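You operate a simulated robot arm through the tools that you are given. There is no shell and no other tool. Be economical: measure what you need, move in short steps, check, and stop when the job is done.

You are at the controls of a simulated two-armed robot. One attempt, no reset.

JOB
Hold the red hand lamp on the second shelf from the bottom of the steel rack steady with one hand and press the button of the red hand lamp to switch it on with the other. Fetch the gold spray head and set it on top of the belts carton. Take the pipe with a blue band and put it on the blue flange. Put the white bottle that says "degreaser" from the steel table on the third shelf from the bottom of the steel rack and the white bottle that says "soap" on the top of the trolley. Fetch the thickness gauge from the steel table and stand it on the top of the grey bench. Put the blue clip on the top of the trolley away on the top of the grey bench. Take the tin that says "filler" from the steel table and put it on top of the flange with a yellow band. Do these in any order. Set down upright: pipe with a blue band, white bottle, thickness gauge, blue clip, tin.

It is judged by the outcome, as a careful person would: the job done as asked, and still so three seconds after it is handed in. It fails if anything else is knocked over, pushed out of place, dropped, spilled or broken.

ROBOT AND FRAMES
Two 7-joint arms with two-finger parallel grippers on one trunk, on a base that drives. Base frame: it is fixed to the floor where the robot stands at the start and does not move with it; the origin is under the middle of the robot, x ahead of it, y to its left, z up. Readings come in mm, rad, newtons and seconds.
The left shoulder is at the start at [107, 101, 805], the right one opposite. With the tool pointing down near the work surface each hand reaches from about 320 to 600 mm from the robot's upright axis, wherever it stands, measured 20 degrees to its own side. Places, roughly: belts carton [500, 750, 1500]; black tin, silver tin [-1500, 250, 1000]; blue clip (9x5x10 cm) [-2600, -600, 900]; blue flange (6x6x2 cm) [-1600, 1800, 900]; button of the red hand lamp [500, 200, 700]; flange with a yellow band (8x8x14 cm) [-1900, 400, 900]; gold spray head (4x4x4 cm) [200, -1700, 900]; pipe with a blue band (5x5x11 cm) [-1600, -600, 900]; red hand lamp (6x6x18 cm) [600, 200, 600]; thickness gauge [-1500, 500, 1000]; third shelf of the steel rack [600, 500, 1000]; top of the grey bench [-2500, -2100, 700]; top of the trolley [-2700, -700, 800]; white bottle [-1500, 250, 1000]. Payload 2.4 kg a hand.
The TCP of each hand is the grasp point between the finger pads, 24 mm short of the fingertips. In the tool frame z runs along the fingers and y along their closing line. The gripper opens to 68 mm. The fingers are 17 mm wide and 10 mm thick; the gripper's body (40 by 70 mm) begins 41 mm behind the TCP.
Orientation is told as [roll, pitch, yaw] about the base's x, y, z axes, in that order, counted from this pose: with the fingers straight down and closing along the base's y, the tool's x points along the base's -x, its y along +y and its z along -z.

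CONTROLS
- The arms move only by the tool servo_tool. It takes "left_series", "right_series" or both (then of equal length, played together; a hand with none holds still); each is a list of rows, each a list of 7 numbers: the shift along the tool's x, y, z in mm, then the turn, a rotation vector about the tool's x, y, z in rad, then the finger opening in mm, from 0 to 68. In form: [[tx, ty, tz, ax, ay, az, claw], ...]. A call has 1 to 8 rows; each row shifts and turns the commanded pose from where the row before left it, along the tool's axes as they then stand. Rows are played at 5 a second. More than 50 mm and 0.15 rad between two rows, or a gripper value outside its range, and nothing of the call is played. A pose out of reach is approached as far as the arm can. The call stops where the force on the tool passes 40 N (or 10 N more than at its start, if that is more) or the arm is blocked; 0.2 s more then pass. Each finger travels about 72 mm/s and halts on what it meets, pressing with about 41 N; the grip force reading is that of the motor and also rises with nothing between the fingers. The clock runs only during rows and for 0.2 s after the last one: add rows that do not move to give the fingers time. The reply holds the time, the measured pose of the TCP, the force on the tool along the base axes, the opening and the grip force, in the units named above and with some noise, with the torque about the TCP (base axes, N m) and any sound that the robot's microphone picked up, and new pictures: "show" is both (left out), scene, wrist or none (wrist: the cameras of the hands that moved).
- Cameras (640 x 400 px; columns grow to the right, rows downward): "scene" is now at [221.2, 19.6, 993.4]; the picture's right is [0.25, -0.97, 0.00], its down [-0.24, -0.06, -0.97] and it looks along [0.94, 0.24, -0.25] (base axes); focal length 214 px, centre (320, 200). "left" rides on the left gripper at [84, -11, -75] in its tool frame; the picture's right is [0.13, 0.99, 0.00], its down [-0.60, 0.08, -0.79] and it looks along [-0.79, 0.10, 0.61] (tool axes); focal length 251 px, centre (320, 200). "right" rides on the right gripper at [84, 11, -75] in its tool frame; the picture's right is [-0.13, 0.99, 0.00], its down [-0.60, -0.08, -0.79] and it looks along [-0.79, -0.10, 0.61] (tool axes); focal length 251 px, centre (320, 200). There is no depth. A picture from a camera that has moved, and an enlarged one, comes with that camera's place and axes in the base frame and with its lens.
- raise_lower(by): slides the trunk up (or, below 0, down) by that many mm; the arms and the scene camera ride with it, the base frame stays. It gives what a move gives, with no picture.
- steer(legs): drives the robot by 1 to 6 legs, each [ahead, left, turn to the left] in mm, mm and rad, along the robot's own axes; the way and the turn of a leg run together, so that a leg with both is an arc; at most 1500 mm and 3.142 rad a leg. The arms and the cameras ride along, it lands a little off, and it stops where it bumps. It gives what a move gives, and a new picture of the scene camera.
- head_to(pan, tilt): turns the head with the scene camera to pan (to the left, within 1.501 rad either way) and tilt (down, from -0.506 to 1.204), counted from straight ahead of the robot. It gives what a move gives, and a new picture of the scene camera.
- zoom(camera, box): a new picture of the part [left, top, right, bottom] of that camera's present view, enlarged. It takes no simulated time.
- close_job(): hands the job in; it is judged then, once.

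Go step by step. Nothing tells you exact positions but the pictures and the camera data: compare them with the known pose of the tool, close in by small moves and look again before you grip or let go. The budget is 217 turns and 260 pictures, counting those below and the enlarged ones. Unless the task says otherwise, let go and move clear before handing in, and close with one line.

The tools are called as a command line: name --argument value ..., lists and objects as JSON in quotes. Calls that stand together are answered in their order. servo_tool: Moves the arms, as the interface text tells. Its arguments: {"type":"object","properties":{"left_series":{"type":"array","items":{"type":"array","items":{"type":"number"}}},"right_series":{"type":"array","items":{"type":"array","items":{"type":"number"}}},"show":{"type":"string","enum":["both","scene","wrist","none"]}},"required":[]} The other tools are called the same way: raise_lower (by) slides the trunk up or down; steer (legs) drives the base; head_to (pan, tilt) turns the head that bears the scene camera; zoom (camera, box) takes an enlarged picture of a part of a camera's view; close_job () hands the job in.

At the start:

```text
time_s: 0.0
left_tool_pos: [308.7, 240.1, 815.0]
left_tool_rot: [-0.001, 0.0, 0.0]
left_wrist_force: [-0.4, -0.6, -0.4]
left_ft_torque: [-0.04, 0.0, 0.03]
left_width: 68.1
left_grip_force: 0.1
right_tool_pos: [281.9, -6.1, 866.3]
right_tool_rot: [-0.007, -0.009, -0.035]
right_wrist_force: [141.2, 73.3, -99.0]
right_ft_torque: [-7.62, 5.27, -8.04]
right_width: 67.9
right_grip_force: 0.0
trunk travel left (down, up): [-25.0, 824.0]
robot x, y, heading: [-1.3, -1.8, -0.003]
head pan, tilt: [0.318, 1.201]
```

scene: 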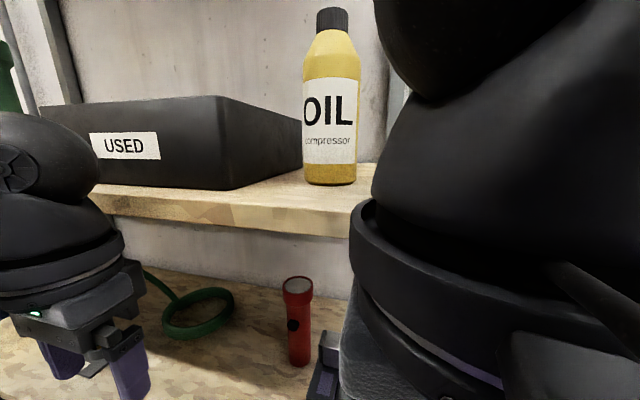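
right: 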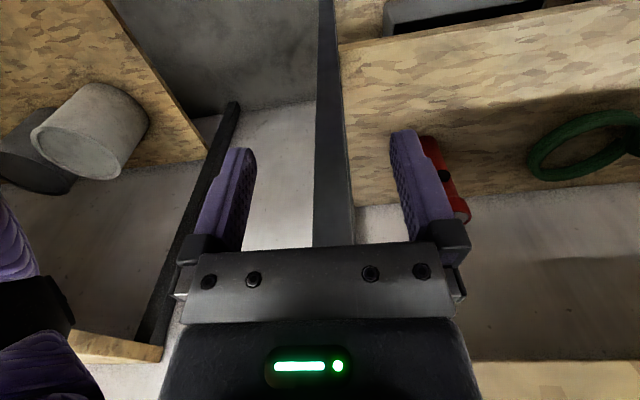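
left: 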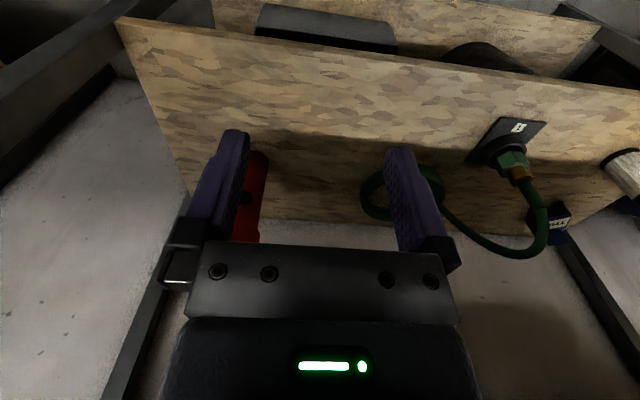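

The red lamp stands on the second shelf just ahead of me, and the right hand reads a big contact force at the start. I'll turn the head to look first.

head_to --pan 0.3 --tilt 0.7

```text
time_s: 0.9
left_tool_pos: [308.7, 240.4, 814.3]
left_tool_rot: [-0.001, 0.0, 0.002]
left_wrist_force: [0.0, -0.1, -0.4]
left_ft_torque: [0.01, 0.0, 0.0]
left_width: 68.1
left_grip_force: 0.0
right_tool_pos: [283.6, -6.4, 864.3]
right_tool_rot: [-0.016, -0.017, -0.041]
right_wrist_force: [28.4, 21.8, -121.7]
right_ft_torque: [-4.05, -7.2, -1.87]
right_width: 67.9
right_grip_force: 0.1
trunk travel left (down, up): [-25.0, 824.0]
robot x, y, heading: [0.9, 4.5, -0.003]
head pan, tilt: [0.3, 0.7]
camera scene: at [220.6, 21.8, 989.4], right [0.27, -0.96, 0.0], down [-0.28, -0.08, -0.96], along [0.92, 0.26, -0.29], focal length 214 px, centre (320, 200)
```

scene: 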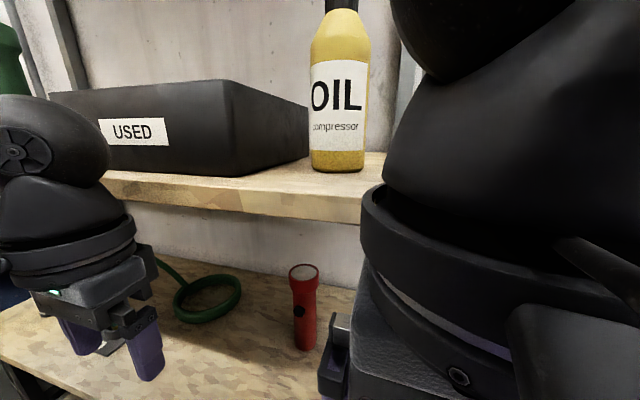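

The head is pressed against the right forearm. I'll shift the right hand to its own side to free it.

servo_tool --right_series '[[0, -40, 0, 0, 0, 0, 68], [0, -40, 0, 0, 0, 0, 68], [0, -40, 0, 0, 0, 0, 68], [0, -40, 0, 0, 0, 0, 68], [0, 0, 0, 0, 0, 0, 68]]' --show "scene"

```text
time_s: 1.2
left_tool_pos: [308.9, 240.1, 815.7]
left_tool_rot: [-0.001, 0.0, 0.002]
left_wrist_force: [-1.5, 0.2, -0.7]
left_ft_torque: [-0.02, -0.02, -0.02]
left_width: 68.0
left_grip_force: 0.1
right_tool_pos: [285.1, -9.8, 860.8]
right_tool_rot: [-0.022, -0.022, -0.053]
right_wrist_force: [-14.1, 21.8, -105.5]
right_ft_torque: [-3.93, -9.91, -1.3]
right_width: 68.1
right_grip_force: 0.1
trunk travel left (down, up): [-25.0, 824.0]
robot x, y, heading: [2.0, -1.5, 0.004]
head pan, tilt: [0.3, 0.7]
stopped in row 1 (right hand): the force on the tool passed its limit at 164 N (the readings are from after the stop); the commanded pose is now the measured one
camera scene: at [220.3, 21.8, 984.2], right [0.27, -0.96, 0.0], down [-0.33, -0.09, -0.94], along [0.9, 0.25, -0.35], focal length 214 px, centre (320, 200)
```

scene: 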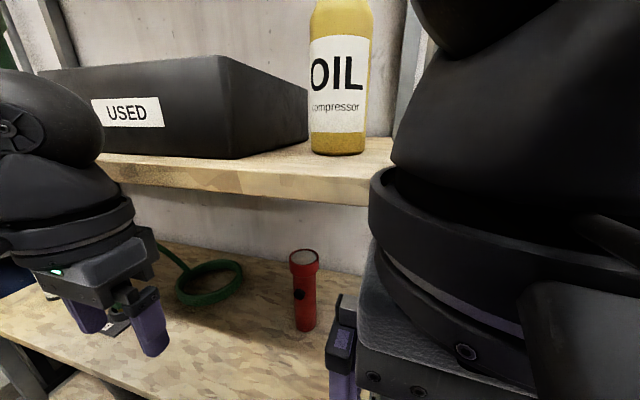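

Same contact. Lifting the head away from the arm should release it.

head_to --pan 0.6 --tilt 0.0

servo_tool --right_series '[[0, -30, 20, 0, 0, 0, 68], [0, -30, 20, 0, 0, 0, 68], [0, -30, 20, 0, 0, 0, 68], [0, 0, 0, 0, 0, 0, 68]]' --show "wrist"

```text
time_s: 2.3
left_tool_pos: [308.8, 241.5, 815.1]
left_tool_rot: [0.0, -0.002, 0.004]
left_wrist_force: [0.3, -1.0, 0.6]
left_ft_torque: [-0.01, 0.01, -0.01]
left_width: 68.1
left_grip_force: 0.1
right_tool_pos: [283.6, -10.6, 862.8]
right_tool_rot: [-0.01, -0.016, -0.052]
right_wrist_force: [0.0, -0.5, 0.5]
right_ft_torque: [-0.02, -0.04, 0.05]
right_width: 68.1
right_grip_force: 0.1
trunk travel left (down, up): [-25.0, 824.0]
robot x, y, heading: [-1.0, 2.8, 0.004]
head pan, tilt: [0.6, 0.0]
camera scene: at [204.9, 47.4, 1016.9], right [0.56, -0.83, 0.0], down [0.0, 0.0, -1.0], along [0.83, 0.56, 0.0], focal length 214 px, centre (320, 200)
```

scene: 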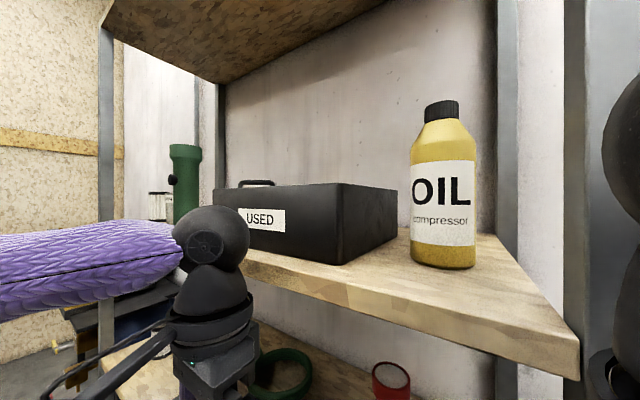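

```text
time_s: 3.3
left_tool_pos: [309.7, 240.0, 814.9]
left_tool_rot: [0.0, 0.001, 0.002]
left_wrist_force: [-0.2, 0.1, 0.9]
left_ft_torque: [-0.03, 0.0, 0.01]
left_width: 67.9
left_grip_force: 0.1
right_tool_pos: [279.5, -101.6, 804.5]
right_tool_rot: [-0.012, -0.017, -0.055]
right_wrist_force: [0.4, -1.0, 0.5]
right_ft_torque: [0.03, -0.01, 0.02]
right_width: 68.0
right_grip_force: 0.1
trunk travel left (down, up): [-25.0, 824.0]
robot x, y, heading: [-1.0, -0.6, -0.001]
head pan, tilt: [0.6, 0.0]
camera right: at [194.5, -84.1, 877.3], right [0.18, 0.98, -0.01], down [0.59, -0.1, 0.8], along [0.79, -0.15, -0.59], focal length 251 px, centre (320, 200)
```

right: 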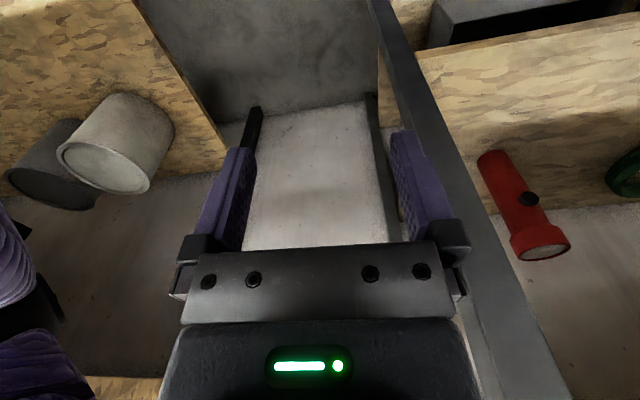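

Both arms are free. Now a better look at the lamp.

head_to --pan 0.3 --tilt 0.6

zoom --camera "right" --box '[440, 100, 640, 300]'

```text
time_s: 4.3
left_tool_pos: [310.5, 240.3, 816.1]
left_tool_rot: [0.0, 0.0, 0.001]
left_wrist_force: [-0.7, 0.6, -0.7]
left_ft_torque: [-0.02, 0.04, 0.02]
left_width: 68.1
left_grip_force: 0.2
right_tool_pos: [278.7, -100.6, 804.9]
right_tool_rot: [-0.011, -0.018, -0.051]
right_wrist_force: [-0.3, -0.6, -0.3]
right_ft_torque: [-0.01, -0.02, -0.04]
right_width: 68.1
right_grip_force: 0.1
trunk travel left (down, up): [-25.0, 824.0]
robot x, y, heading: [-2.4, -0.2, 0.002]
head pan, tilt: [0.3, 0.6]
camera scene: at [215.1, 22.7, 961.8], right [0.3, -0.96, 0.0], down [-0.54, -0.17, -0.83], along [0.79, 0.24, -0.56], focal length 214 px, centre (320, 200)
```

scene: 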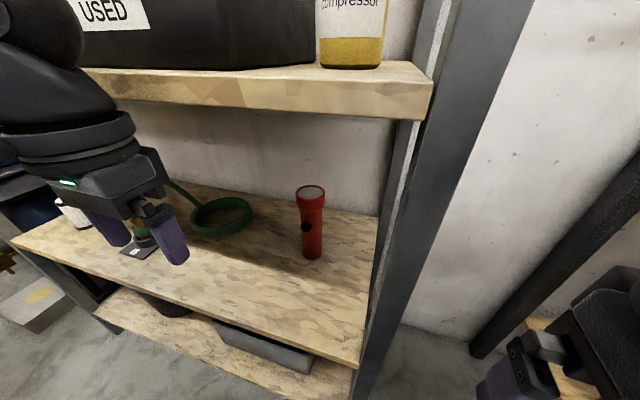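

```text
2.00 times, centred on (540, 200) of right
camera zoom: at [194.6, -83.7, 877.5], right [0.18, 0.98, -0.01], down [0.59, -0.1, 0.8], along [0.79, -0.15, -0.59], focal length 503 px, centre (-120, 200)
```

zoom: 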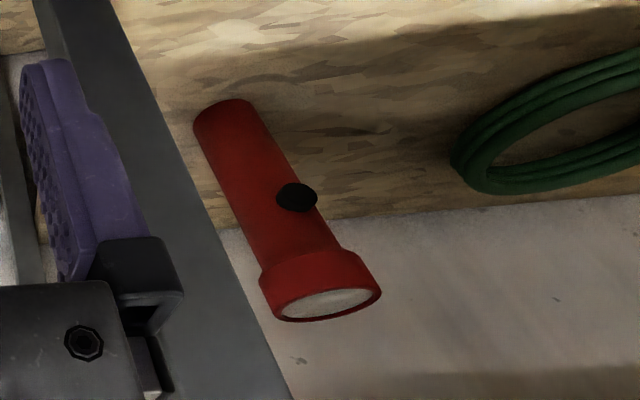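

The lamp stands at about [530, 136], z 573–753, with its button at z≈671 facing me. I'll move the base left 100 mm, then turn the left hand to hold the lamp's head from the left and the right hand to press from the front.

steer --legs '[[0, 100, 0]]'

servo_tool --left_series '[[0, 0, 0, 0, 0, 0.145, 68], [0, 0, 0, 0, 0, 0.145, 68], [0, 0, 0, 0, 0, 0.145, 68], [0, 0, 0, 0, 0, 0.145, 68], [0, 0, 0, 0, 0, 0.145, 68], [0, 0, 0, 0, 0, 0.145, 68], [0, 0, 0, 0, -0.13, 0, 68], [0, 0, 0, 0, -0.13, 0, 68]]' --right_series '[[0, 0, 0, 0, -0.15, 0, 0], [0, 0, 0, 0, -0.15, 0, 0], [0, 0, 0, 0, -0.15, 0, 0], [0, 0, 0, 0, -0.15, 0, 0], [0, 0, 0, 0, -0.15, 0, 0], [0, 0, 0, 0, -0.15, 0, 0], [0, 0, 0, 0, -0.15, 0, 0], [0, 0, 0, 0, -0.15, 0, 0]]' --show "none"

servo_tool --left_series '[[0, 0, 0, 0, -0.13, 0, 68], [0, 0, 0, 0, -0.13, 0, 68], [0, 0, 0, 0, -0.13, 0, 68], [0, 0, 0, 0, -0.13, 0, 68], [0, 0, 0, 0, 0, 0, 68]]' --show "both"

```text
time_s: 5.4
left_tool_pos: [308.9, 340.5, 815.8]
left_tool_rot: [-0.001, 0.0, 0.0]
left_wrist_force: [-0.5, -0.7, -0.3]
left_ft_torque: [0.0, 0.0, -0.01]
left_width: 67.9
left_grip_force: 0.1
right_tool_pos: [278.6, -1.1, 803.7]
right_tool_rot: [-0.012, -0.019, -0.052]
right_wrist_force: [0.3, 0.4, -0.1]
right_ft_torque: [-0.03, 0.01, 0.0]
right_width: 68.3
right_grip_force: 0.1
trunk travel left (down, up): [-25.0, 824.0]
robot x, y, heading: [0.3, 98.5, 0.001]
head pan, tilt: [0.3, 0.6]
camera scene: at [215.1, 123.0, 961.7], right [0.3, -0.96, 0.0], down [-0.54, -0.17, -0.82], along [0.79, 0.24, -0.57], focal length 214 px, centre (320, 200)
```

scene: 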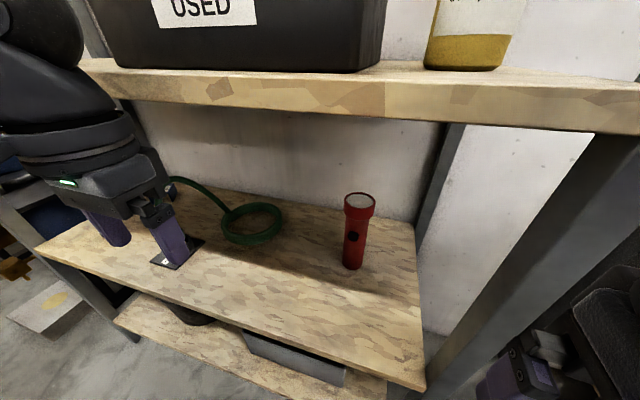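

```text
time_s: 6.0
left_tool_pos: [308.8, 340.4, 815.1]
left_tool_rot: [0.0, -0.001, -0.267]
left_wrist_force: [0.0, 0.1, 0.4]
left_ft_torque: [-0.01, 0.0, 0.02]
left_width: 67.8
left_grip_force: 0.0
right_tool_pos: [280.0, -0.8, 808.3]
right_tool_rot: [-0.004, -0.284, -0.057]
right_wrist_force: [16.4, -13.0, 31.0]
right_ft_torque: [1.01, 4.84, 1.48]
right_width: 0.0
right_grip_force: 11.7
right hand out of reach, approached as far as the arm can: row 3
trunk travel left (down, up): [-25.0, 824.0]
robot x, y, heading: [1.0, 103.6, -0.006]
head pan, tilt: [0.3, 0.6]
stopped in row 3 (right hand): the force on the tool passed its limit at 173 N (the readings are from after the stop); the commanded pose is now the measured one
```

```text
time_s: 6.5
left_tool_pos: [308.4, 340.3, 816.0]
left_tool_rot: [-0.001, -0.11, -0.266]
left_wrist_force: [0.7, -0.6, 0.6]
left_ft_torque: [0.0, -0.01, 0.01]
left_width: 67.9
left_grip_force: 0.0
right_tool_pos: [278.0, -0.3, 807.1]
right_tool_rot: [-0.003, -0.284, -0.056]
right_wrist_force: [4.9, -5.8, 14.4]
right_ft_torque: [0.5, 2.24, 0.66]
right_width: 0.0
right_grip_force: 23.9
trunk travel left (down, up): [-25.0, 824.0]
robot x, y, heading: [-0.1, 99.1, 0.0]
head pan, tilt: [0.3, 0.6]
stopped in row 2 (right hand): the force on the tool passed its limit at 50 N (the readings are from after the stop); the commanded pose is now the measured one
camera scene: at [215.1, 123.0, 961.7], right [0.3, -0.95, 0.0], down [-0.54, -0.17, -0.82], along [0.79, 0.24, -0.57], focal length 214 px, centre (320, 200)
camera left: at [217.6, 353.1, 881.2], right [0.14, 0.99, -0.01], down [0.52, -0.06, 0.85], along [0.85, -0.12, -0.52], focal length 251 px, centre (320, 200)
```

scene: 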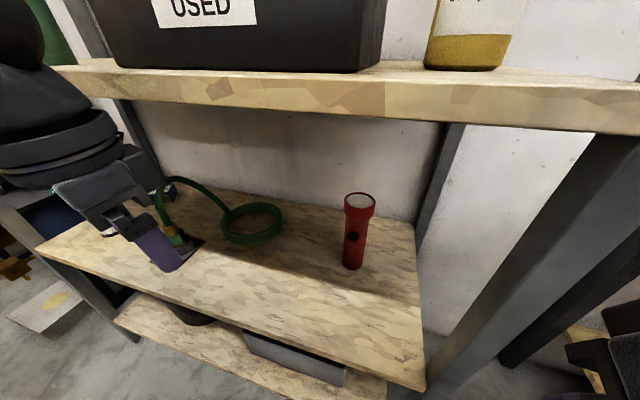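
left: 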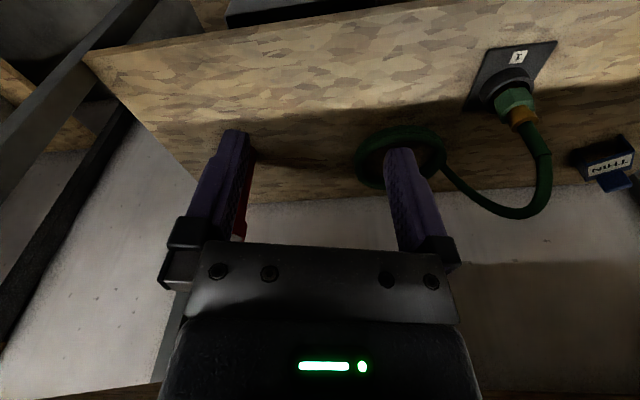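

The hands are too close to the body to tilt. I'll back the base off and extend the hands while turning.

steer --legs '[[-160, 0, 0]]'

servo_tool --right_series '[[-33, 0, 10, 0, 0, 0, 0], [-33, 0, 10, 0, 0, 0, 0], [-33, 0, 10, 0, 0, 0, 0], [-15, 0, 10, 0, -0.14, 0, 0], [-15, 0, 10, 0, -0.14, 0, 0], [0, 0, 0, 0, -0.14, 0, 0], [0, 0, 0, 0, -0.14, 0, 0]]' --left_series '[[-33, 0, 3, 0, 0, 0, 68], [-33, 0, 3, 0, 0, 0, 68], [0, 0, 0, 0, 0, 0.145, 68], [0, 0, 0, 0, 0, 0.145, 68], [0, 0, 0, 0, 0, 0.145, 68], [0, 0, 0, 0, 0, 0.145, 68], [0, 0, 0, 0, 0, 0, 68]]' --show "scene"

```text
time_s: 7.9
left_tool_pos: [147.9, 339.0, 814.2]
left_tool_rot: [0.001, -0.11, -0.269]
left_wrist_force: [-0.2, 0.6, -0.2]
left_ft_torque: [0.0, 0.01, -0.01]
left_width: 68.1
left_grip_force: 0.1
right_tool_pos: [119.4, -1.4, 807.4]
right_tool_rot: [-0.002, -0.284, -0.057]
right_wrist_force: [11.1, -6.6, 30.7]
right_ft_torque: [0.77, 4.41, 0.73]
right_width: 0.0
right_grip_force: 23.9
trunk travel left (down, up): [-25.0, 824.0]
robot x, y, heading: [-163.8, 98.6, 0.001]
head pan, tilt: [0.3, 0.6]
camera scene: at [54.2, 122.7, 961.7], right [0.29, -0.96, 0.0], down [-0.54, -0.17, -0.82], along [0.79, 0.24, -0.57], focal length 214 px, centre (320, 200)
```

scene: 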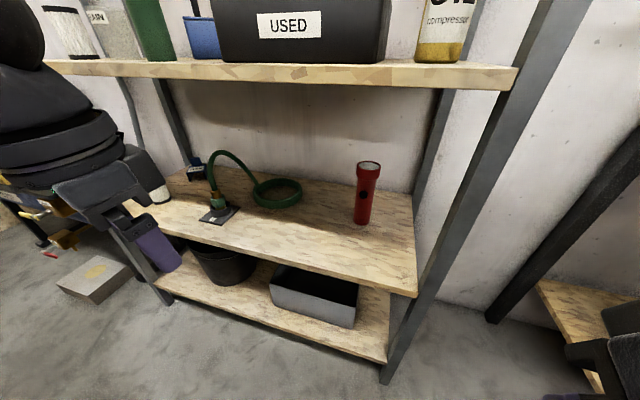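

```text
time_s: 9.5
left_tool_pos: [210.9, 321.9, 816.6]
left_tool_rot: [0.061, -0.093, -0.854]
left_wrist_force: [0.2, 0.6, -0.3]
left_ft_torque: [-0.05, 0.0, -0.01]
left_width: 68.0
left_grip_force: 0.0
right_tool_pos: [257.7, -10.1, 798.1]
right_tool_rot: [-0.006, -0.847, -0.056]
right_wrist_force: [-0.3, 0.5, -0.1]
right_ft_torque: [0.0, -0.01, -0.03]
right_width: 0.0
right_grip_force: 23.3
trunk travel left (down, up): [-25.0, 824.0]
robot x, y, heading: [-158.4, 99.7, -0.001]
head pan, tilt: [0.3, 0.6]
camera scene: at [54.2, 122.6, 961.7], right [0.29, -0.96, 0.0], down [-0.54, -0.17, -0.82], along [0.79, 0.24, -0.57], focal length 214 px, centre (320, 200)
```

scene: 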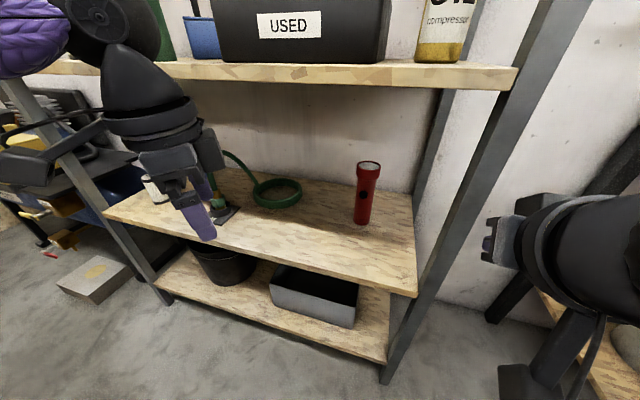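

Continue: finish the tilts and shift the right hand left in front of the lamp.

servo_tool --right_series '[[0, 30, 0, 0, -0.12, 0, 0], [0, 30, 0, 0, -0.12, 0, 0], [0, 30, 0, 0, -0.12, 0, 0], [0, 30, 0, 0, 0, 0, 0], [0, 30, 0, 0, 0, 0, 0], [0, 0, 0, 0, 0, 0, 0]]' --left_series '[[0, 0, 0, 0, -0.14, 0, 68], [0, 0, 0, 0, -0.14, 0, 68], [0, 0, 0, 0, -0.14, 0, 68], [0, 0, 0, 0, -0.14, 0, 68], [0, 0, 0, 0, -0.11, 0, 68], [0, 0, 0, 0, 0, 0, 68]]' --show "both"

```text
time_s: 10.9
left_tool_pos: [212.0, 322.4, 817.6]
left_tool_rot: [0.083, -0.763, -0.904]
left_wrist_force: [0.5, -0.4, 0.4]
left_ft_torque: [0.02, 0.0, -0.03]
left_width: 67.8
left_grip_force: 0.0
right_tool_pos: [264.0, 142.6, 797.3]
right_tool_rot: [-0.011, -1.203, -0.051]
right_wrist_force: [0.2, -0.3, -0.1]
right_ft_torque: [-0.02, 0.02, -0.02]
right_width: 0.0
right_grip_force: 23.9
trunk travel left (down, up): [-25.0, 824.0]
robot x, y, heading: [-159.1, 99.9, 0.002]
head pan, tilt: [0.3, 0.6]
camera scene: at [54.2, 122.7, 961.7], right [0.29, -0.96, 0.0], down [-0.54, -0.17, -0.82], along [0.79, 0.24, -0.57], focal length 214 px, centre (320, 200)
camera right: at [165.5, 159.3, 745.3], right [0.1, 0.99, 0.12], down [-0.53, -0.04, 0.85], along [0.84, -0.15, 0.52], focal length 251 px, centre (320, 200)
camera left: at [129.8, 398.7, 812.8], right [0.68, 0.73, -0.03], down [-0.06, 0.1, 0.99], along [0.73, -0.68, 0.11], focal length 251 px, centre (320, 200)
```

scene: 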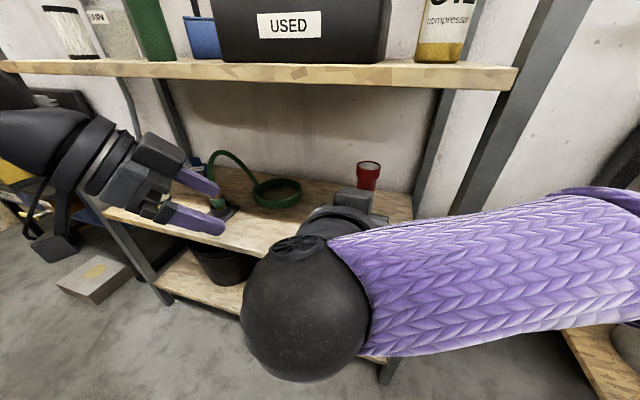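
right: 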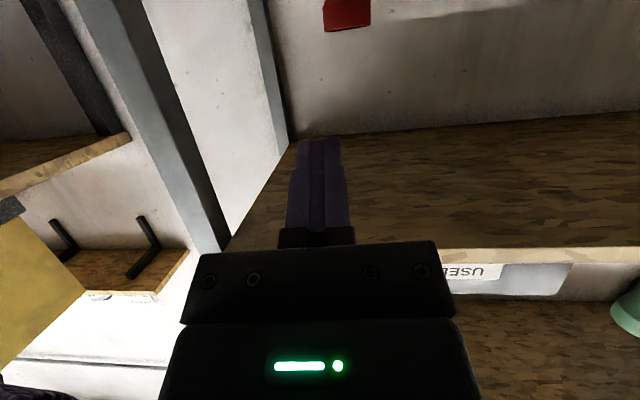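
left: 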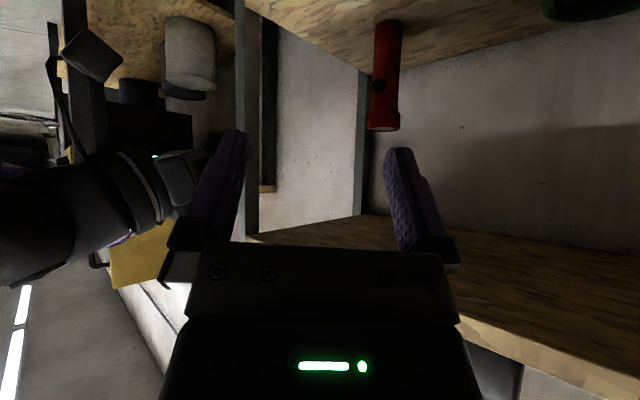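

The lamp's head centre is about [533, 143, 738]. The left hand needs a flatter tilt to stay under the third shelf, so I'll tilt it first and then go to a standoff 80 mm short.

servo_tool --left_series '[[0, 0, 0, 0, -0.12, 0, 68], [0, 0, 0, 0, -0.12, 0, 68], [0, 0, 0, 0, -0.11, 0, 68], [-10.9, 16.4, 38.7, 0, 0, 0, 68], [-10.9, 16.4, 38.7, 0, 0, 0, 68], [-10.9, 16.4, 38.7, 0, 0, 0, 68], [-10.9, 16.4, 38.7, 0, 0, 0, 68], [0, 0, 0, 0, 0, 0, 68]]' --right_series '[[0, 0, 0, -0.093, 0, -0.036, 0], [0, 0, 0, -0.093, 0, -0.036, 0], [0, 0, 0, 0, 0, 0, 0], [0, 0, 0, 0, 0, 0, 0], [0, 0, 0, 0, 0, 0, 0], [0, 0, 0, 0, 0, 0, 0], [0, 0, 0, 0, 0, 0, 0], [0, 0, 0, 0, 0, 0, 0]]' --show "both"

```text
time_s: 12.7
left_tool_pos: [367.6, 248.5, 791.2]
left_tool_rot: [0.135, -1.108, -0.968]
left_wrist_force: [-0.1, 0.9, 0.3]
left_ft_torque: [-0.03, 0.0, 0.02]
left_width: 68.0
left_grip_force: 0.0
right_tool_pos: [264.8, 140.5, 798.4]
right_tool_rot: [-0.011, -1.202, 0.15]
right_wrist_force: [-0.3, 1.1, 0.3]
right_ft_torque: [-0.01, 0.02, 0.0]
right_width: 0.0
right_grip_force: 23.7
trunk travel left (down, up): [-25.0, 824.0]
robot x, y, heading: [-156.9, 102.9, 0.001]
head pan, tilt: [0.3, 0.6]
camera scene: at [54.3, 122.7, 961.7], right [0.29, -0.96, 0.0], down [-0.54, -0.17, -0.82], along [0.79, 0.24, -0.57], focal length 214 px, centre (320, 200)
camera right: at [165.1, 138.3, 745.7], right [-0.09, 0.99, 0.12], down [-0.51, -0.15, 0.85], along [0.86, 0.02, 0.52], focal length 251 px, centre (320, 200)
camera left: at [292.2, 319.3, 749.2], right [0.71, 0.7, -0.06], down [-0.28, 0.35, 0.9], along [0.65, -0.62, 0.44], focal length 251 px, centre (320, 200)
```

scene: 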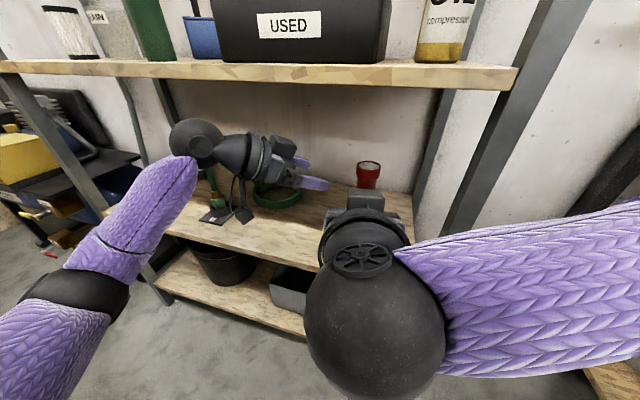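
right: 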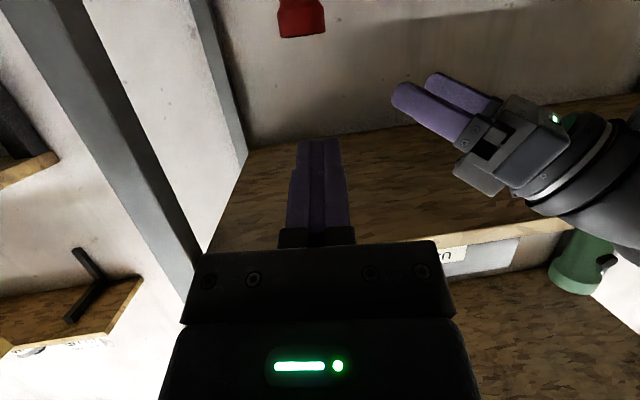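
left: 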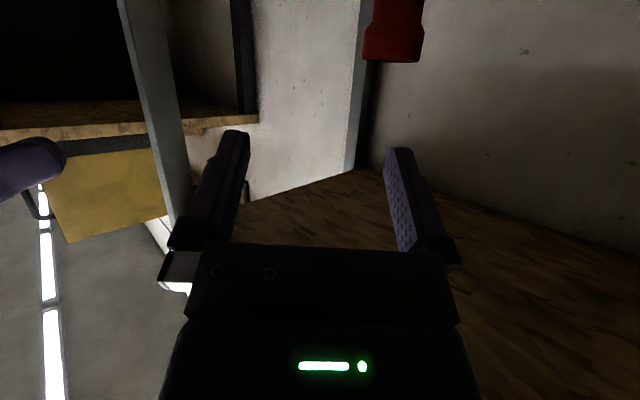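

Both wrist views agree with a lamp head near [540, 155, 728]. Moving to a standoff.

servo_tool --left_series '[[-5, 22, 35, 0, 0, 0, 68], [-5, 22, 35, 0, 0, 0, 68], [-4, 22, 35, 0, 0, 0, 68], [0, 0, 0, 0, 0, 0, 68]]' --show "both"

```text
time_s: 13.7
left_tool_pos: [485.1, 219.7, 761.0]
left_tool_rot: [0.139, -1.108, -0.97]
left_wrist_force: [0.9, -0.3, -0.6]
left_ft_torque: [-0.03, -0.01, 0.01]
left_width: 67.8
left_grip_force: 0.1
right_tool_pos: [264.5, 141.1, 797.9]
right_tool_rot: [-0.01, -1.203, 0.15]
right_wrist_force: [-0.1, -0.7, -0.8]
right_ft_torque: [0.03, -0.03, -0.01]
right_width: 0.0
right_grip_force: 23.7
trunk travel left (down, up): [-25.0, 824.0]
robot x, y, heading: [-160.4, 99.7, -0.0]
head pan, tilt: [0.3, 0.6]
camera scene: at [54.3, 122.7, 961.7], right [0.29, -0.96, 0.0], down [-0.54, -0.17, -0.82], along [0.79, 0.24, -0.57], focal length 214 px, centre (320, 200)
camera left: at [409.8, 291.1, 718.8], right [0.71, 0.7, -0.05], down [-0.28, 0.35, 0.9], along [0.65, -0.62, 0.44], focal length 251 px, centre (320, 200)
```

scene: 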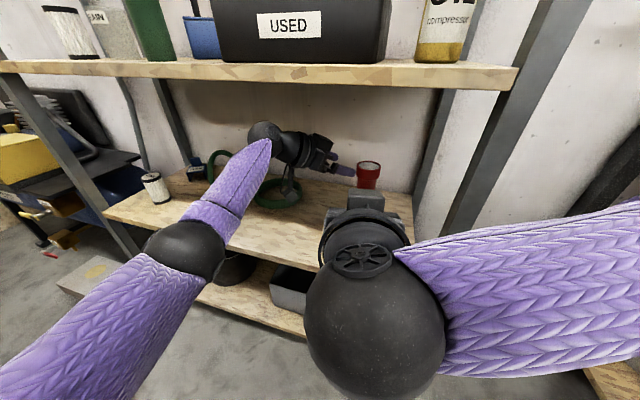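
left: 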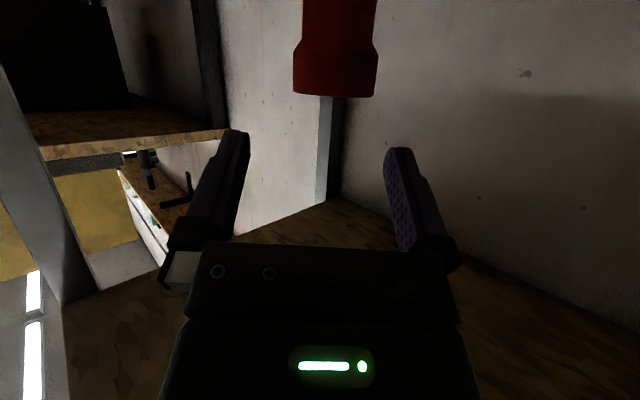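

Slight offset of the head to the right of the finger centre; correct and close in halfway.

servo_tool --left_series '[[0, 11, 20, 0, 0, 0, 68], [0, 0, 30, 0, 0, 0, 68], [0, 0, 0, 0, 0, 0, 68]]' --show "wrist"

zoom --camera "scene" --box '[270, 110, 430, 210]'

```text
time_s: 14.5
left_tool_pos: [506.5, 184.3, 731.9]
left_tool_rot: [0.135, -1.109, -0.969]
left_wrist_force: [-0.3, -0.4, 0.5]
left_ft_torque: [0.07, 0.0, 0.02]
left_width: 68.0
left_grip_force: 0.0
left hand out of reach, approached as far as the arm can: row 2
right_tool_pos: [265.3, 141.2, 798.5]
right_tool_rot: [-0.011, -1.202, 0.151]
right_wrist_force: [0.8, 0.4, 0.0]
right_ft_torque: [-0.05, 0.0, 0.01]
right_width: 0.0
right_grip_force: 23.7
trunk travel left (down, up): [-25.0, 824.0]
robot x, y, heading: [-161.3, 101.2, -0.002]
head pan, tilt: [0.3, 0.6]
camera left: at [432.6, 256.3, 690.9], right [0.71, 0.7, -0.06], down [-0.28, 0.35, 0.9], along [0.65, -0.62, 0.44], focal length 251 px, centre (320, 200)
```

left: 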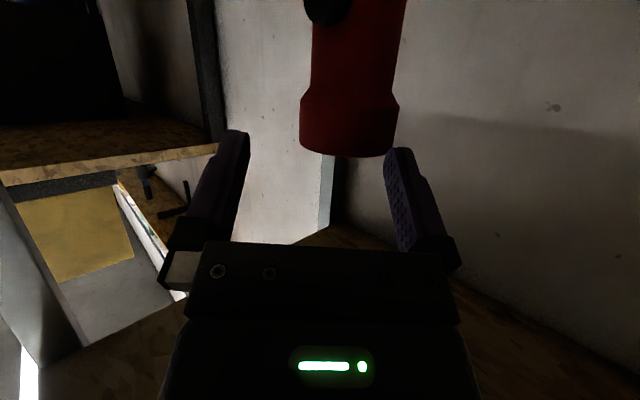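

```text
4.00 times, centred on (350, 160) of scene
camera zoom: at [54.3, 122.6, 961.6], right [0.29, -0.96, 0.0], down [-0.54, -0.17, -0.82], along [0.79, 0.24, -0.57], focal length 858 px, centre (200, 360)
```

zoom: 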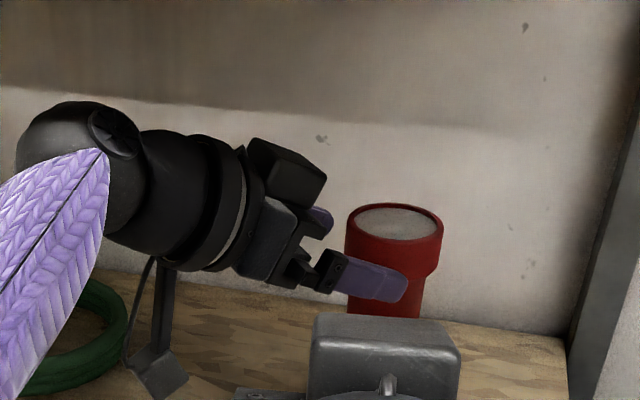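

The left arm ran out of reach. I'll retract a bit, drive the base forward 90 mm, and re-approach.

servo_tool --left_series '[[0, 0, -40, 0, 0, 0, 68], [0, 0, -40, 0, 0, 0, 68], [0, 0, -30, 0, 0, 0, 68], [0, 0, 0, 0, 0, 0, 68]]' --show "none"

steer --legs '[[90, 0, 0]]'

zoom --camera "left" --box '[160, 0, 480, 200]'

```text
time_s: 15.5
left_tool_pos: [439.0, 256.8, 783.7]
left_tool_rot: [0.134, -1.109, -0.967]
left_wrist_force: [-0.4, 0.9, -0.6]
left_ft_torque: [-0.01, 0.02, 0.0]
left_width: 68.1
left_grip_force: 0.0
right_tool_pos: [265.9, 140.1, 796.4]
right_tool_rot: [-0.01, -1.202, 0.152]
right_wrist_force: [-0.2, -0.7, 0.9]
right_ft_torque: [0.01, 0.01, 0.05]
right_width: 0.1
right_grip_force: 23.8
trunk travel left (down, up): [-25.0, 824.0]
robot x, y, heading: [-159.1, 100.3, -0.003]
head pan, tilt: [0.3, 0.6]
```

```text
time_s: 16.6
left_tool_pos: [529.4, 256.1, 784.8]
left_tool_rot: [0.135, -1.109, -0.97]
left_wrist_force: [0.5, -0.7, -0.2]
left_ft_torque: [0.03, 0.03, 0.0]
left_width: 68.0
left_grip_force: 0.1
right_tool_pos: [355.5, 140.3, 797.5]
right_tool_rot: [-0.009, -1.201, 0.149]
right_wrist_force: [0.1, 0.2, -0.5]
right_ft_torque: [0.02, 0.01, 0.01]
right_width: 0.0
right_grip_force: 23.7
trunk travel left (down, up): [-25.0, 824.0]
robot x, y, heading: [-73.8, 99.4, 0.001]
head pan, tilt: [0.3, 0.6]
camera scene: at [144.7, 122.1, 961.7], right [0.29, -0.96, 0.0], down [-0.54, -0.17, -0.82], along [0.79, 0.24, -0.57], focal length 214 px, centre (320, 200)
```

scene: 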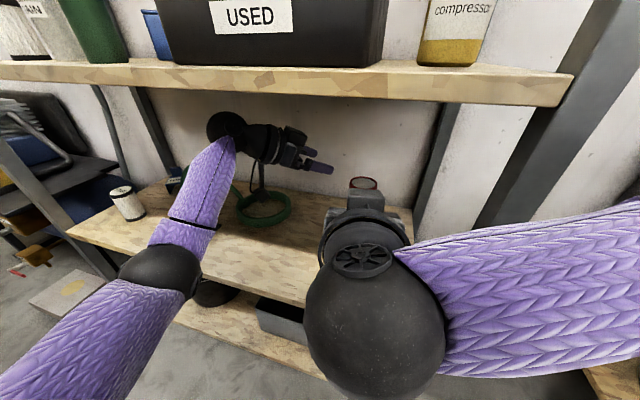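

```text
2.00 times, centred on (320, 100) of left
camera zoom: at [455.0, 327.8, 742.0], right [0.71, 0.7, -0.06], down [-0.28, 0.35, 0.9], along [0.65, -0.62, 0.44], focal length 503 px, centre (320, 400)
```

zoom: 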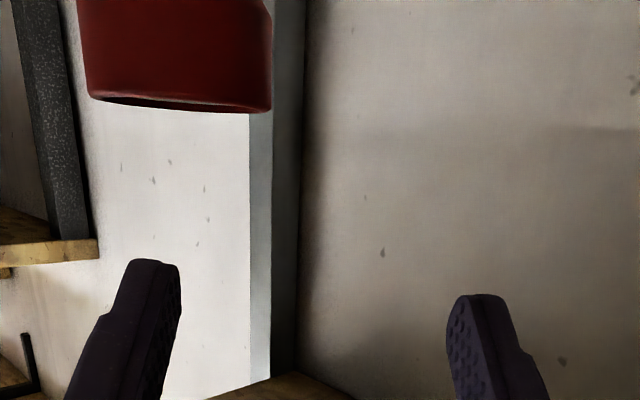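

Head is now estimated at [556, 158, 720]. Align, then approach to 40 mm short.

servo_tool --left_series '[[7, -24, 0, 0, 0, 0, 68], [7, -24, 0, 0, 0, 0, 68], [0, 0, 30, 0, 0, 0, 68], [0, 0, 30, 0, 0, 0, 68], [0, 0, 0, 0, 0, 0, 68]]' --show "wrist"

```text
time_s: 17.8
left_tool_pos: [527.2, 189.8, 744.0]
left_tool_rot: [0.137, -1.107, -0.97]
left_wrist_force: [-0.8, 0.2, 0.0]
left_ft_torque: [-0.03, 0.01, -0.01]
left_width: 68.0
left_grip_force: 0.2
right_tool_pos: [355.4, 140.0, 797.8]
right_tool_rot: [-0.011, -1.203, 0.148]
right_wrist_force: [0.6, -0.3, -0.2]
right_ft_torque: [0.01, -0.02, 0.0]
right_width: 0.1
right_grip_force: 23.9
trunk travel left (down, up): [-25.0, 824.0]
robot x, y, heading: [-72.4, 98.0, -0.004]
head pan, tilt: [0.3, 0.6]
camera left: at [453.0, 262.3, 700.4], right [0.71, 0.7, -0.06], down [-0.28, 0.35, 0.9], along [0.65, -0.62, 0.44], focal length 251 px, centre (320, 200)
```

left: 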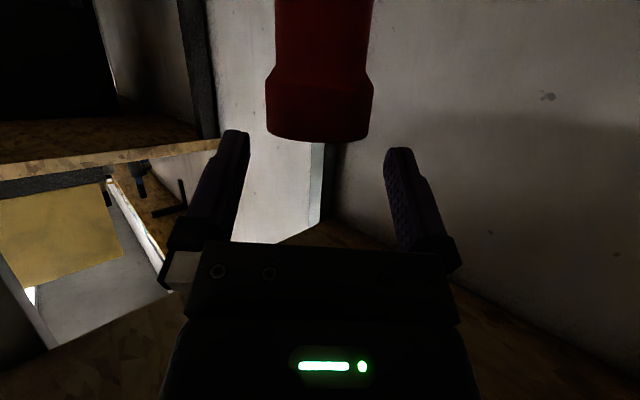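

Well centred. Advance the last 48 mm.

servo_tool --left_series '[[1, 0, 16, 0, 0, 0, 68], [1, 0, 16, 0, 0, 0, 68], [0, 0, 16, 0, 0, 0, 68], [0, 0, 0, 0, 0, 0, 68]]' --show "wrist"

zoom --camera "scene" --box '[270, 110, 430, 210]'

```text
time_s: 18.8
left_tool_pos: [555.9, 159.5, 720.2]
left_tool_rot: [0.136, -1.107, -0.97]
left_wrist_force: [0.1, -0.6, -0.9]
left_ft_torque: [0.02, 0.01, -0.02]
left_width: 67.8
left_grip_force: 0.2
right_tool_pos: [356.7, 140.1, 796.7]
right_tool_rot: [-0.01, -1.202, 0.149]
right_wrist_force: [0.3, -0.1, 0.0]
right_ft_torque: [-0.03, -0.03, 0.0]
right_width: 0.1
right_grip_force: 23.5
trunk travel left (down, up): [-25.0, 824.0]
robot x, y, heading: [-66.0, 100.3, -0.007]
head pan, tilt: [0.3, 0.6]
camera left: at [481.8, 231.7, 676.9], right [0.71, 0.7, -0.06], down [-0.28, 0.35, 0.9], along [0.65, -0.62, 0.44], focal length 251 px, centre (320, 200)
```

left: 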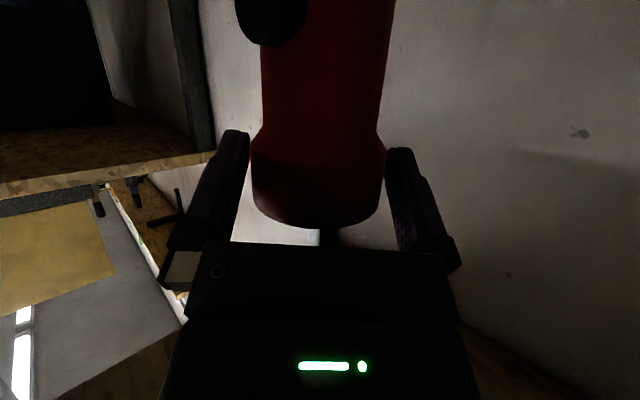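

```text
4.00 times, centred on (350, 160) of scene
camera zoom: at [144.8, 122.1, 961.7], right [0.29, -0.96, 0.0], down [-0.54, -0.17, -0.82], along [0.79, 0.24, -0.57], focal length 858 px, centre (200, 360)
```

zoom: 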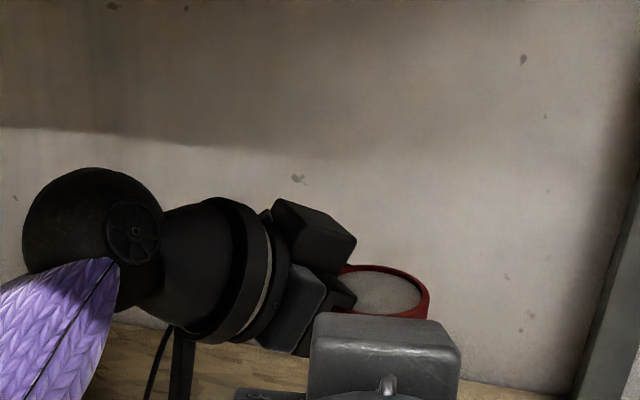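

The head is between the fingers; close on it.

servo_tool --left_series '[[0, 0, 0, 0, 0, 0, 50], [0, 0, 0, 0, 0, 0, 50], [0, 0, 0, 0, 0, 0, 50]]' --show "wrist"

```text
time_s: 19.6
left_tool_pos: [556.6, 160.0, 720.8]
left_tool_rot: [0.135, -1.108, -0.969]
left_wrist_force: [-1.0, -0.4, 0.8]
left_ft_torque: [-0.1, 0.0, -0.02]
left_width: 59.9
left_grip_force: 41.0
right_tool_pos: [355.9, 140.1, 798.2]
right_tool_rot: [-0.009, -1.203, 0.149]
right_wrist_force: [-0.5, -0.5, 0.4]
right_ft_torque: [0.0, -0.02, -0.01]
right_width: 0.0
right_grip_force: 23.6
trunk travel left (down, up): [-25.0, 824.0]
robot x, y, heading: [-69.1, 101.8, -0.005]
head pan, tilt: [0.3, 0.6]
camera left: at [481.7, 231.8, 677.0], right [0.71, 0.7, -0.06], down [-0.28, 0.35, 0.9], along [0.65, -0.62, 0.44], focal length 251 px, centre (320, 200)
```

left: 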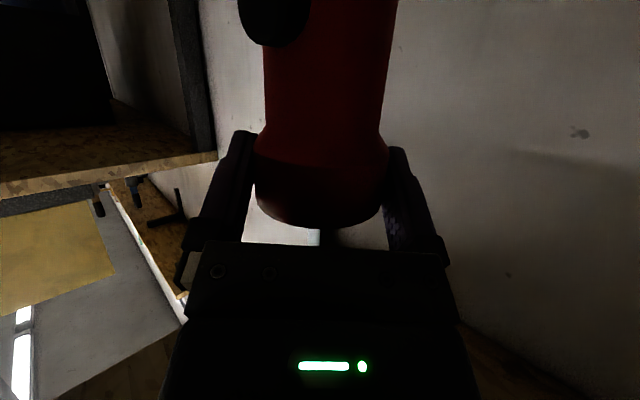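

Lamp held (60 mm wide), axis about [556, 160]; the button should be near [530, 165, 662]. Bring the closed right hand to about 70 mm short of it.

servo_tool --right_series '[[21, 0.6, 31, 0, 0, 0, 0], [21, 0.6, 31, 0, 0, 0, 0], [21, 0.6, 31, 0, 0, 0, 0], [21, 0.6, 31, 0, 0, 0, 0], [0, 0, 0, 0, 0, 0, 0]]' --show "both"

zoom --camera "left" --box '[160, 0, 480, 200]'

```text
time_s: 20.8
left_tool_pos: [556.7, 160.2, 719.1]
left_tool_rot: [0.135, -1.109, -0.968]
left_wrist_force: [-0.4, 0.3, -0.1]
left_ft_torque: [-0.09, -0.03, 0.0]
left_width: 59.5
left_grip_force: 41.3
right_tool_pos: [440.3, 152.9, 673.4]
right_tool_rot: [-0.01, -1.205, 0.147]
right_wrist_force: [-0.5, -0.1, 1.3]
right_ft_torque: [-0.01, -0.04, 0.01]
right_width: 0.0
right_grip_force: 23.3
trunk travel left (down, up): [-25.0, 824.0]
robot x, y, heading: [-71.2, 100.8, -0.005]
head pan, tilt: [0.3, 0.6]
camera scene: at [144.8, 122.1, 961.7], right [0.29, -0.96, 0.0], down [-0.54, -0.17, -0.82], along [0.79, 0.24, -0.57], focal length 214 px, centre (320, 200)
camera right: at [339.5, 149.9, 621.9], right [-0.09, 0.99, 0.12], down [-0.51, -0.15, 0.85], along [0.86, 0.02, 0.52], focal length 251 px, centre (320, 200)
```

scene: 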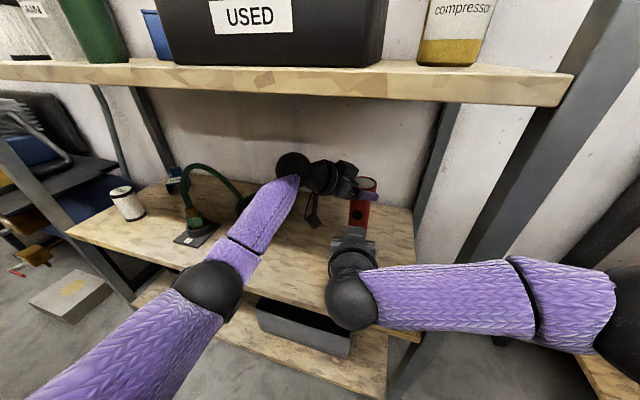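
right: 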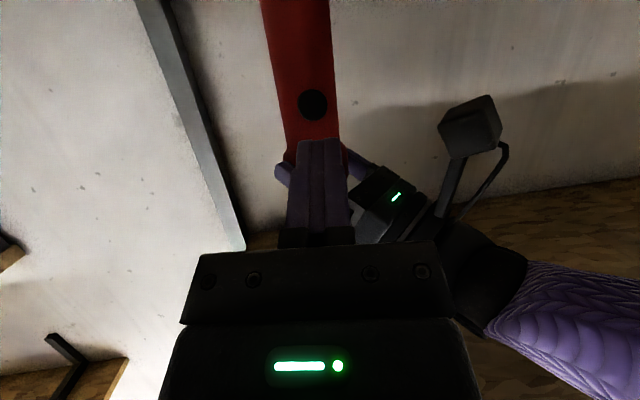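

```text
2.00 times, centred on (320, 100) of left
camera zoom: at [481.7, 231.8, 676.9], right [0.71, 0.7, -0.06], down [-0.28, 0.35, 0.9], along [0.65, -0.62, 0.44], focal length 503 px, centre (320, 400)
```

zoom: 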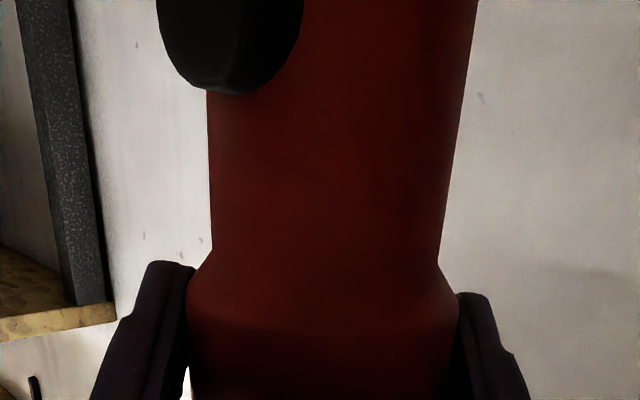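

Button seen at about [530, 161, 657], tip 68 mm short. Approach most of the way.

servo_tool --right_series '[[-4, -1.3, 15, 0, 0, 0, 0], [-4, -1.3, 15, 0, 0, 0, 0], [-4, -1.3, 15, 0, 0, 0, 0], [0, 0, 0, 0, 0, 0, 0]]' --show "wrist"

zoom --camera "left" --box '[160, 0, 480, 200]'

```text
time_s: 21.8
left_tool_pos: [557.2, 160.2, 719.7]
left_tool_rot: [0.136, -1.108, -0.968]
left_wrist_force: [0.2, 0.2, 0.8]
left_ft_torque: [-0.1, 0.11, 0.0]
left_width: 59.4
left_grip_force: 41.2
right_tool_pos: [487.0, 156.7, 669.3]
right_tool_rot: [-0.01, -1.203, 0.148]
right_wrist_force: [-0.3, -0.5, -0.5]
right_ft_torque: [-0.04, 0.0, 0.0]
right_width: 0.0
right_grip_force: 23.6
trunk travel left (down, up): [-25.0, 824.0]
robot x, y, heading: [-70.5, 96.6, -0.004]
head pan, tilt: [0.3, 0.6]
camera right: at [386.6, 153.3, 617.5], right [-0.09, 0.99, 0.12], down [-0.51, -0.15, 0.85], along [0.86, 0.02, 0.52], focal length 251 px, centre (320, 200)
```

right: 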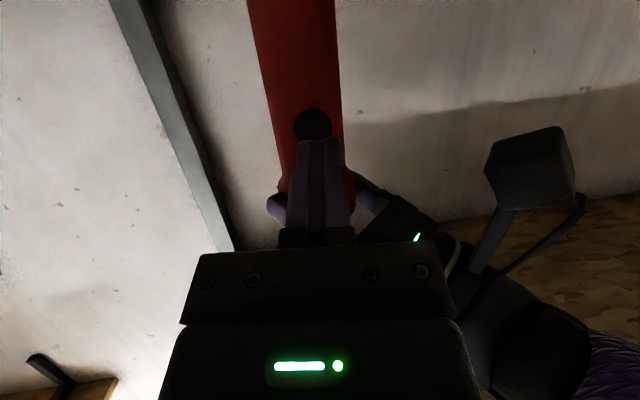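

```text
2.00 times, centred on (320, 100) of left
camera zoom: at [481.7, 231.9, 676.9], right [0.71, 0.7, -0.06], down [-0.28, 0.35, 0.9], along [0.65, -0.62, 0.44], focal length 503 px, centre (320, 400)
```

zoom: 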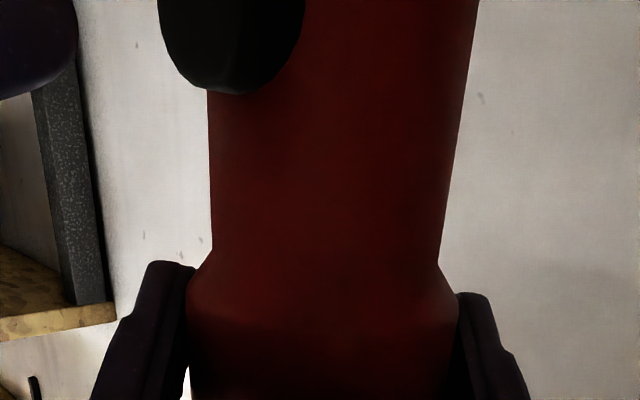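

Nearly touching. Creep forward in 4 mm steps watching force and sound.

servo_tool --right_series '[[-0.7, -0.6, 4, 0, 0, 0, 0], [-0.7, -0.6, 4, 0, 0, 0, 0], [-0.7, -0.6, 4, 0, 0, 0, 0], [-0.7, -0.6, 4, 0, 0, 0, 0], [-0.7, -0.6, 4, 0, 0, 0, 0]]' --show "wrist"

```text
time_s: 23.0
left_tool_pos: [557.0, 160.1, 718.4]
left_tool_rot: [0.138, -1.107, -0.969]
left_wrist_force: [3.4, -0.1, -0.5]
left_ft_torque: [-0.05, -0.12, 0.03]
left_width: 59.2
left_grip_force: 41.5
right_tool_pos: [508.2, 155.1, 664.4]
right_tool_rot: [-0.008, -1.202, 0.149]
right_wrist_force: [-3.6, -0.2, 1.0]
right_ft_torque: [0.0, -0.07, -0.05]
right_width: 0.2
right_grip_force: 23.8
trunk travel left (down, up): [-25.0, 824.0]
robot x, y, heading: [-71.9, 97.1, -0.002]
head pan, tilt: [0.3, 0.6]
heard: click
camera right: at [406.8, 153.3, 613.3], right [-0.09, 0.99, 0.12], down [-0.51, -0.15, 0.85], along [0.86, 0.02, 0.51], focal length 251 px, centre (320, 200)
```

right: 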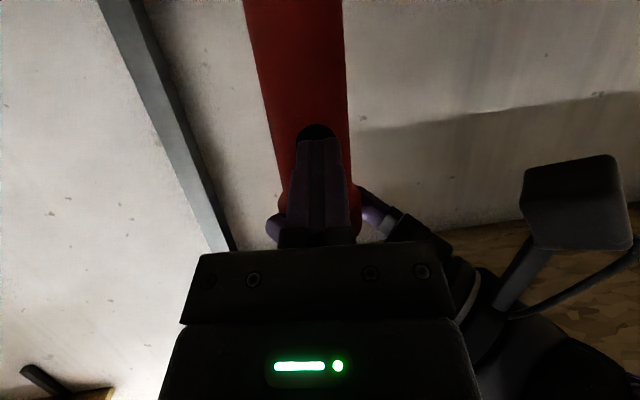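

Click heard. Withdraw the right hand straight back, then check the lamp's light.

servo_tool --right_series '[[0, 0, -30, 0, 0, 0, 0], [0, 0, -40, 0, 0, 0, 0], [0, 0, -40, 0, 0, 0, 0], [0, 0, -40, 0, 0, 0, 0]]' --show "none"

zoom --camera "scene" --box '[280, 130, 440, 230]'

```text
time_s: 24.0
left_tool_pos: [557.3, 159.5, 719.7]
left_tool_rot: [0.133, -1.107, -0.97]
left_wrist_force: [-0.9, 0.5, 1.7]
left_ft_torque: [-0.01, 0.25, -0.04]
left_width: 59.2
left_grip_force: 40.9
right_tool_pos: [367.2, 134.4, 718.2]
right_tool_rot: [-0.011, -1.201, 0.148]
right_wrist_force: [-0.5, -0.9, 0.4]
right_ft_torque: [0.0, 0.01, -0.01]
right_width: 0.1
right_grip_force: 23.1
trunk travel left (down, up): [-25.0, 824.0]
robot x, y, heading: [-73.3, 99.4, -0.008]
head pan, tilt: [0.3, 0.6]
```

```text
4.00 times, centred on (360, 180) of scene
camera zoom: at [144.6, 122.1, 961.7], right [0.29, -0.96, 0.0], down [-0.54, -0.17, -0.82], along [0.79, 0.24, -0.57], focal length 858 px, centre (160, 280)
```

zoom: 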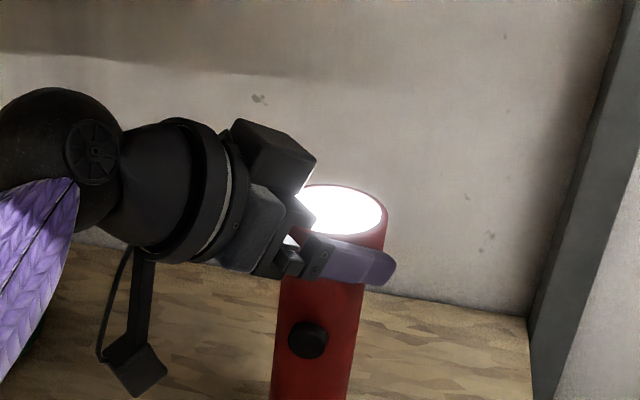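

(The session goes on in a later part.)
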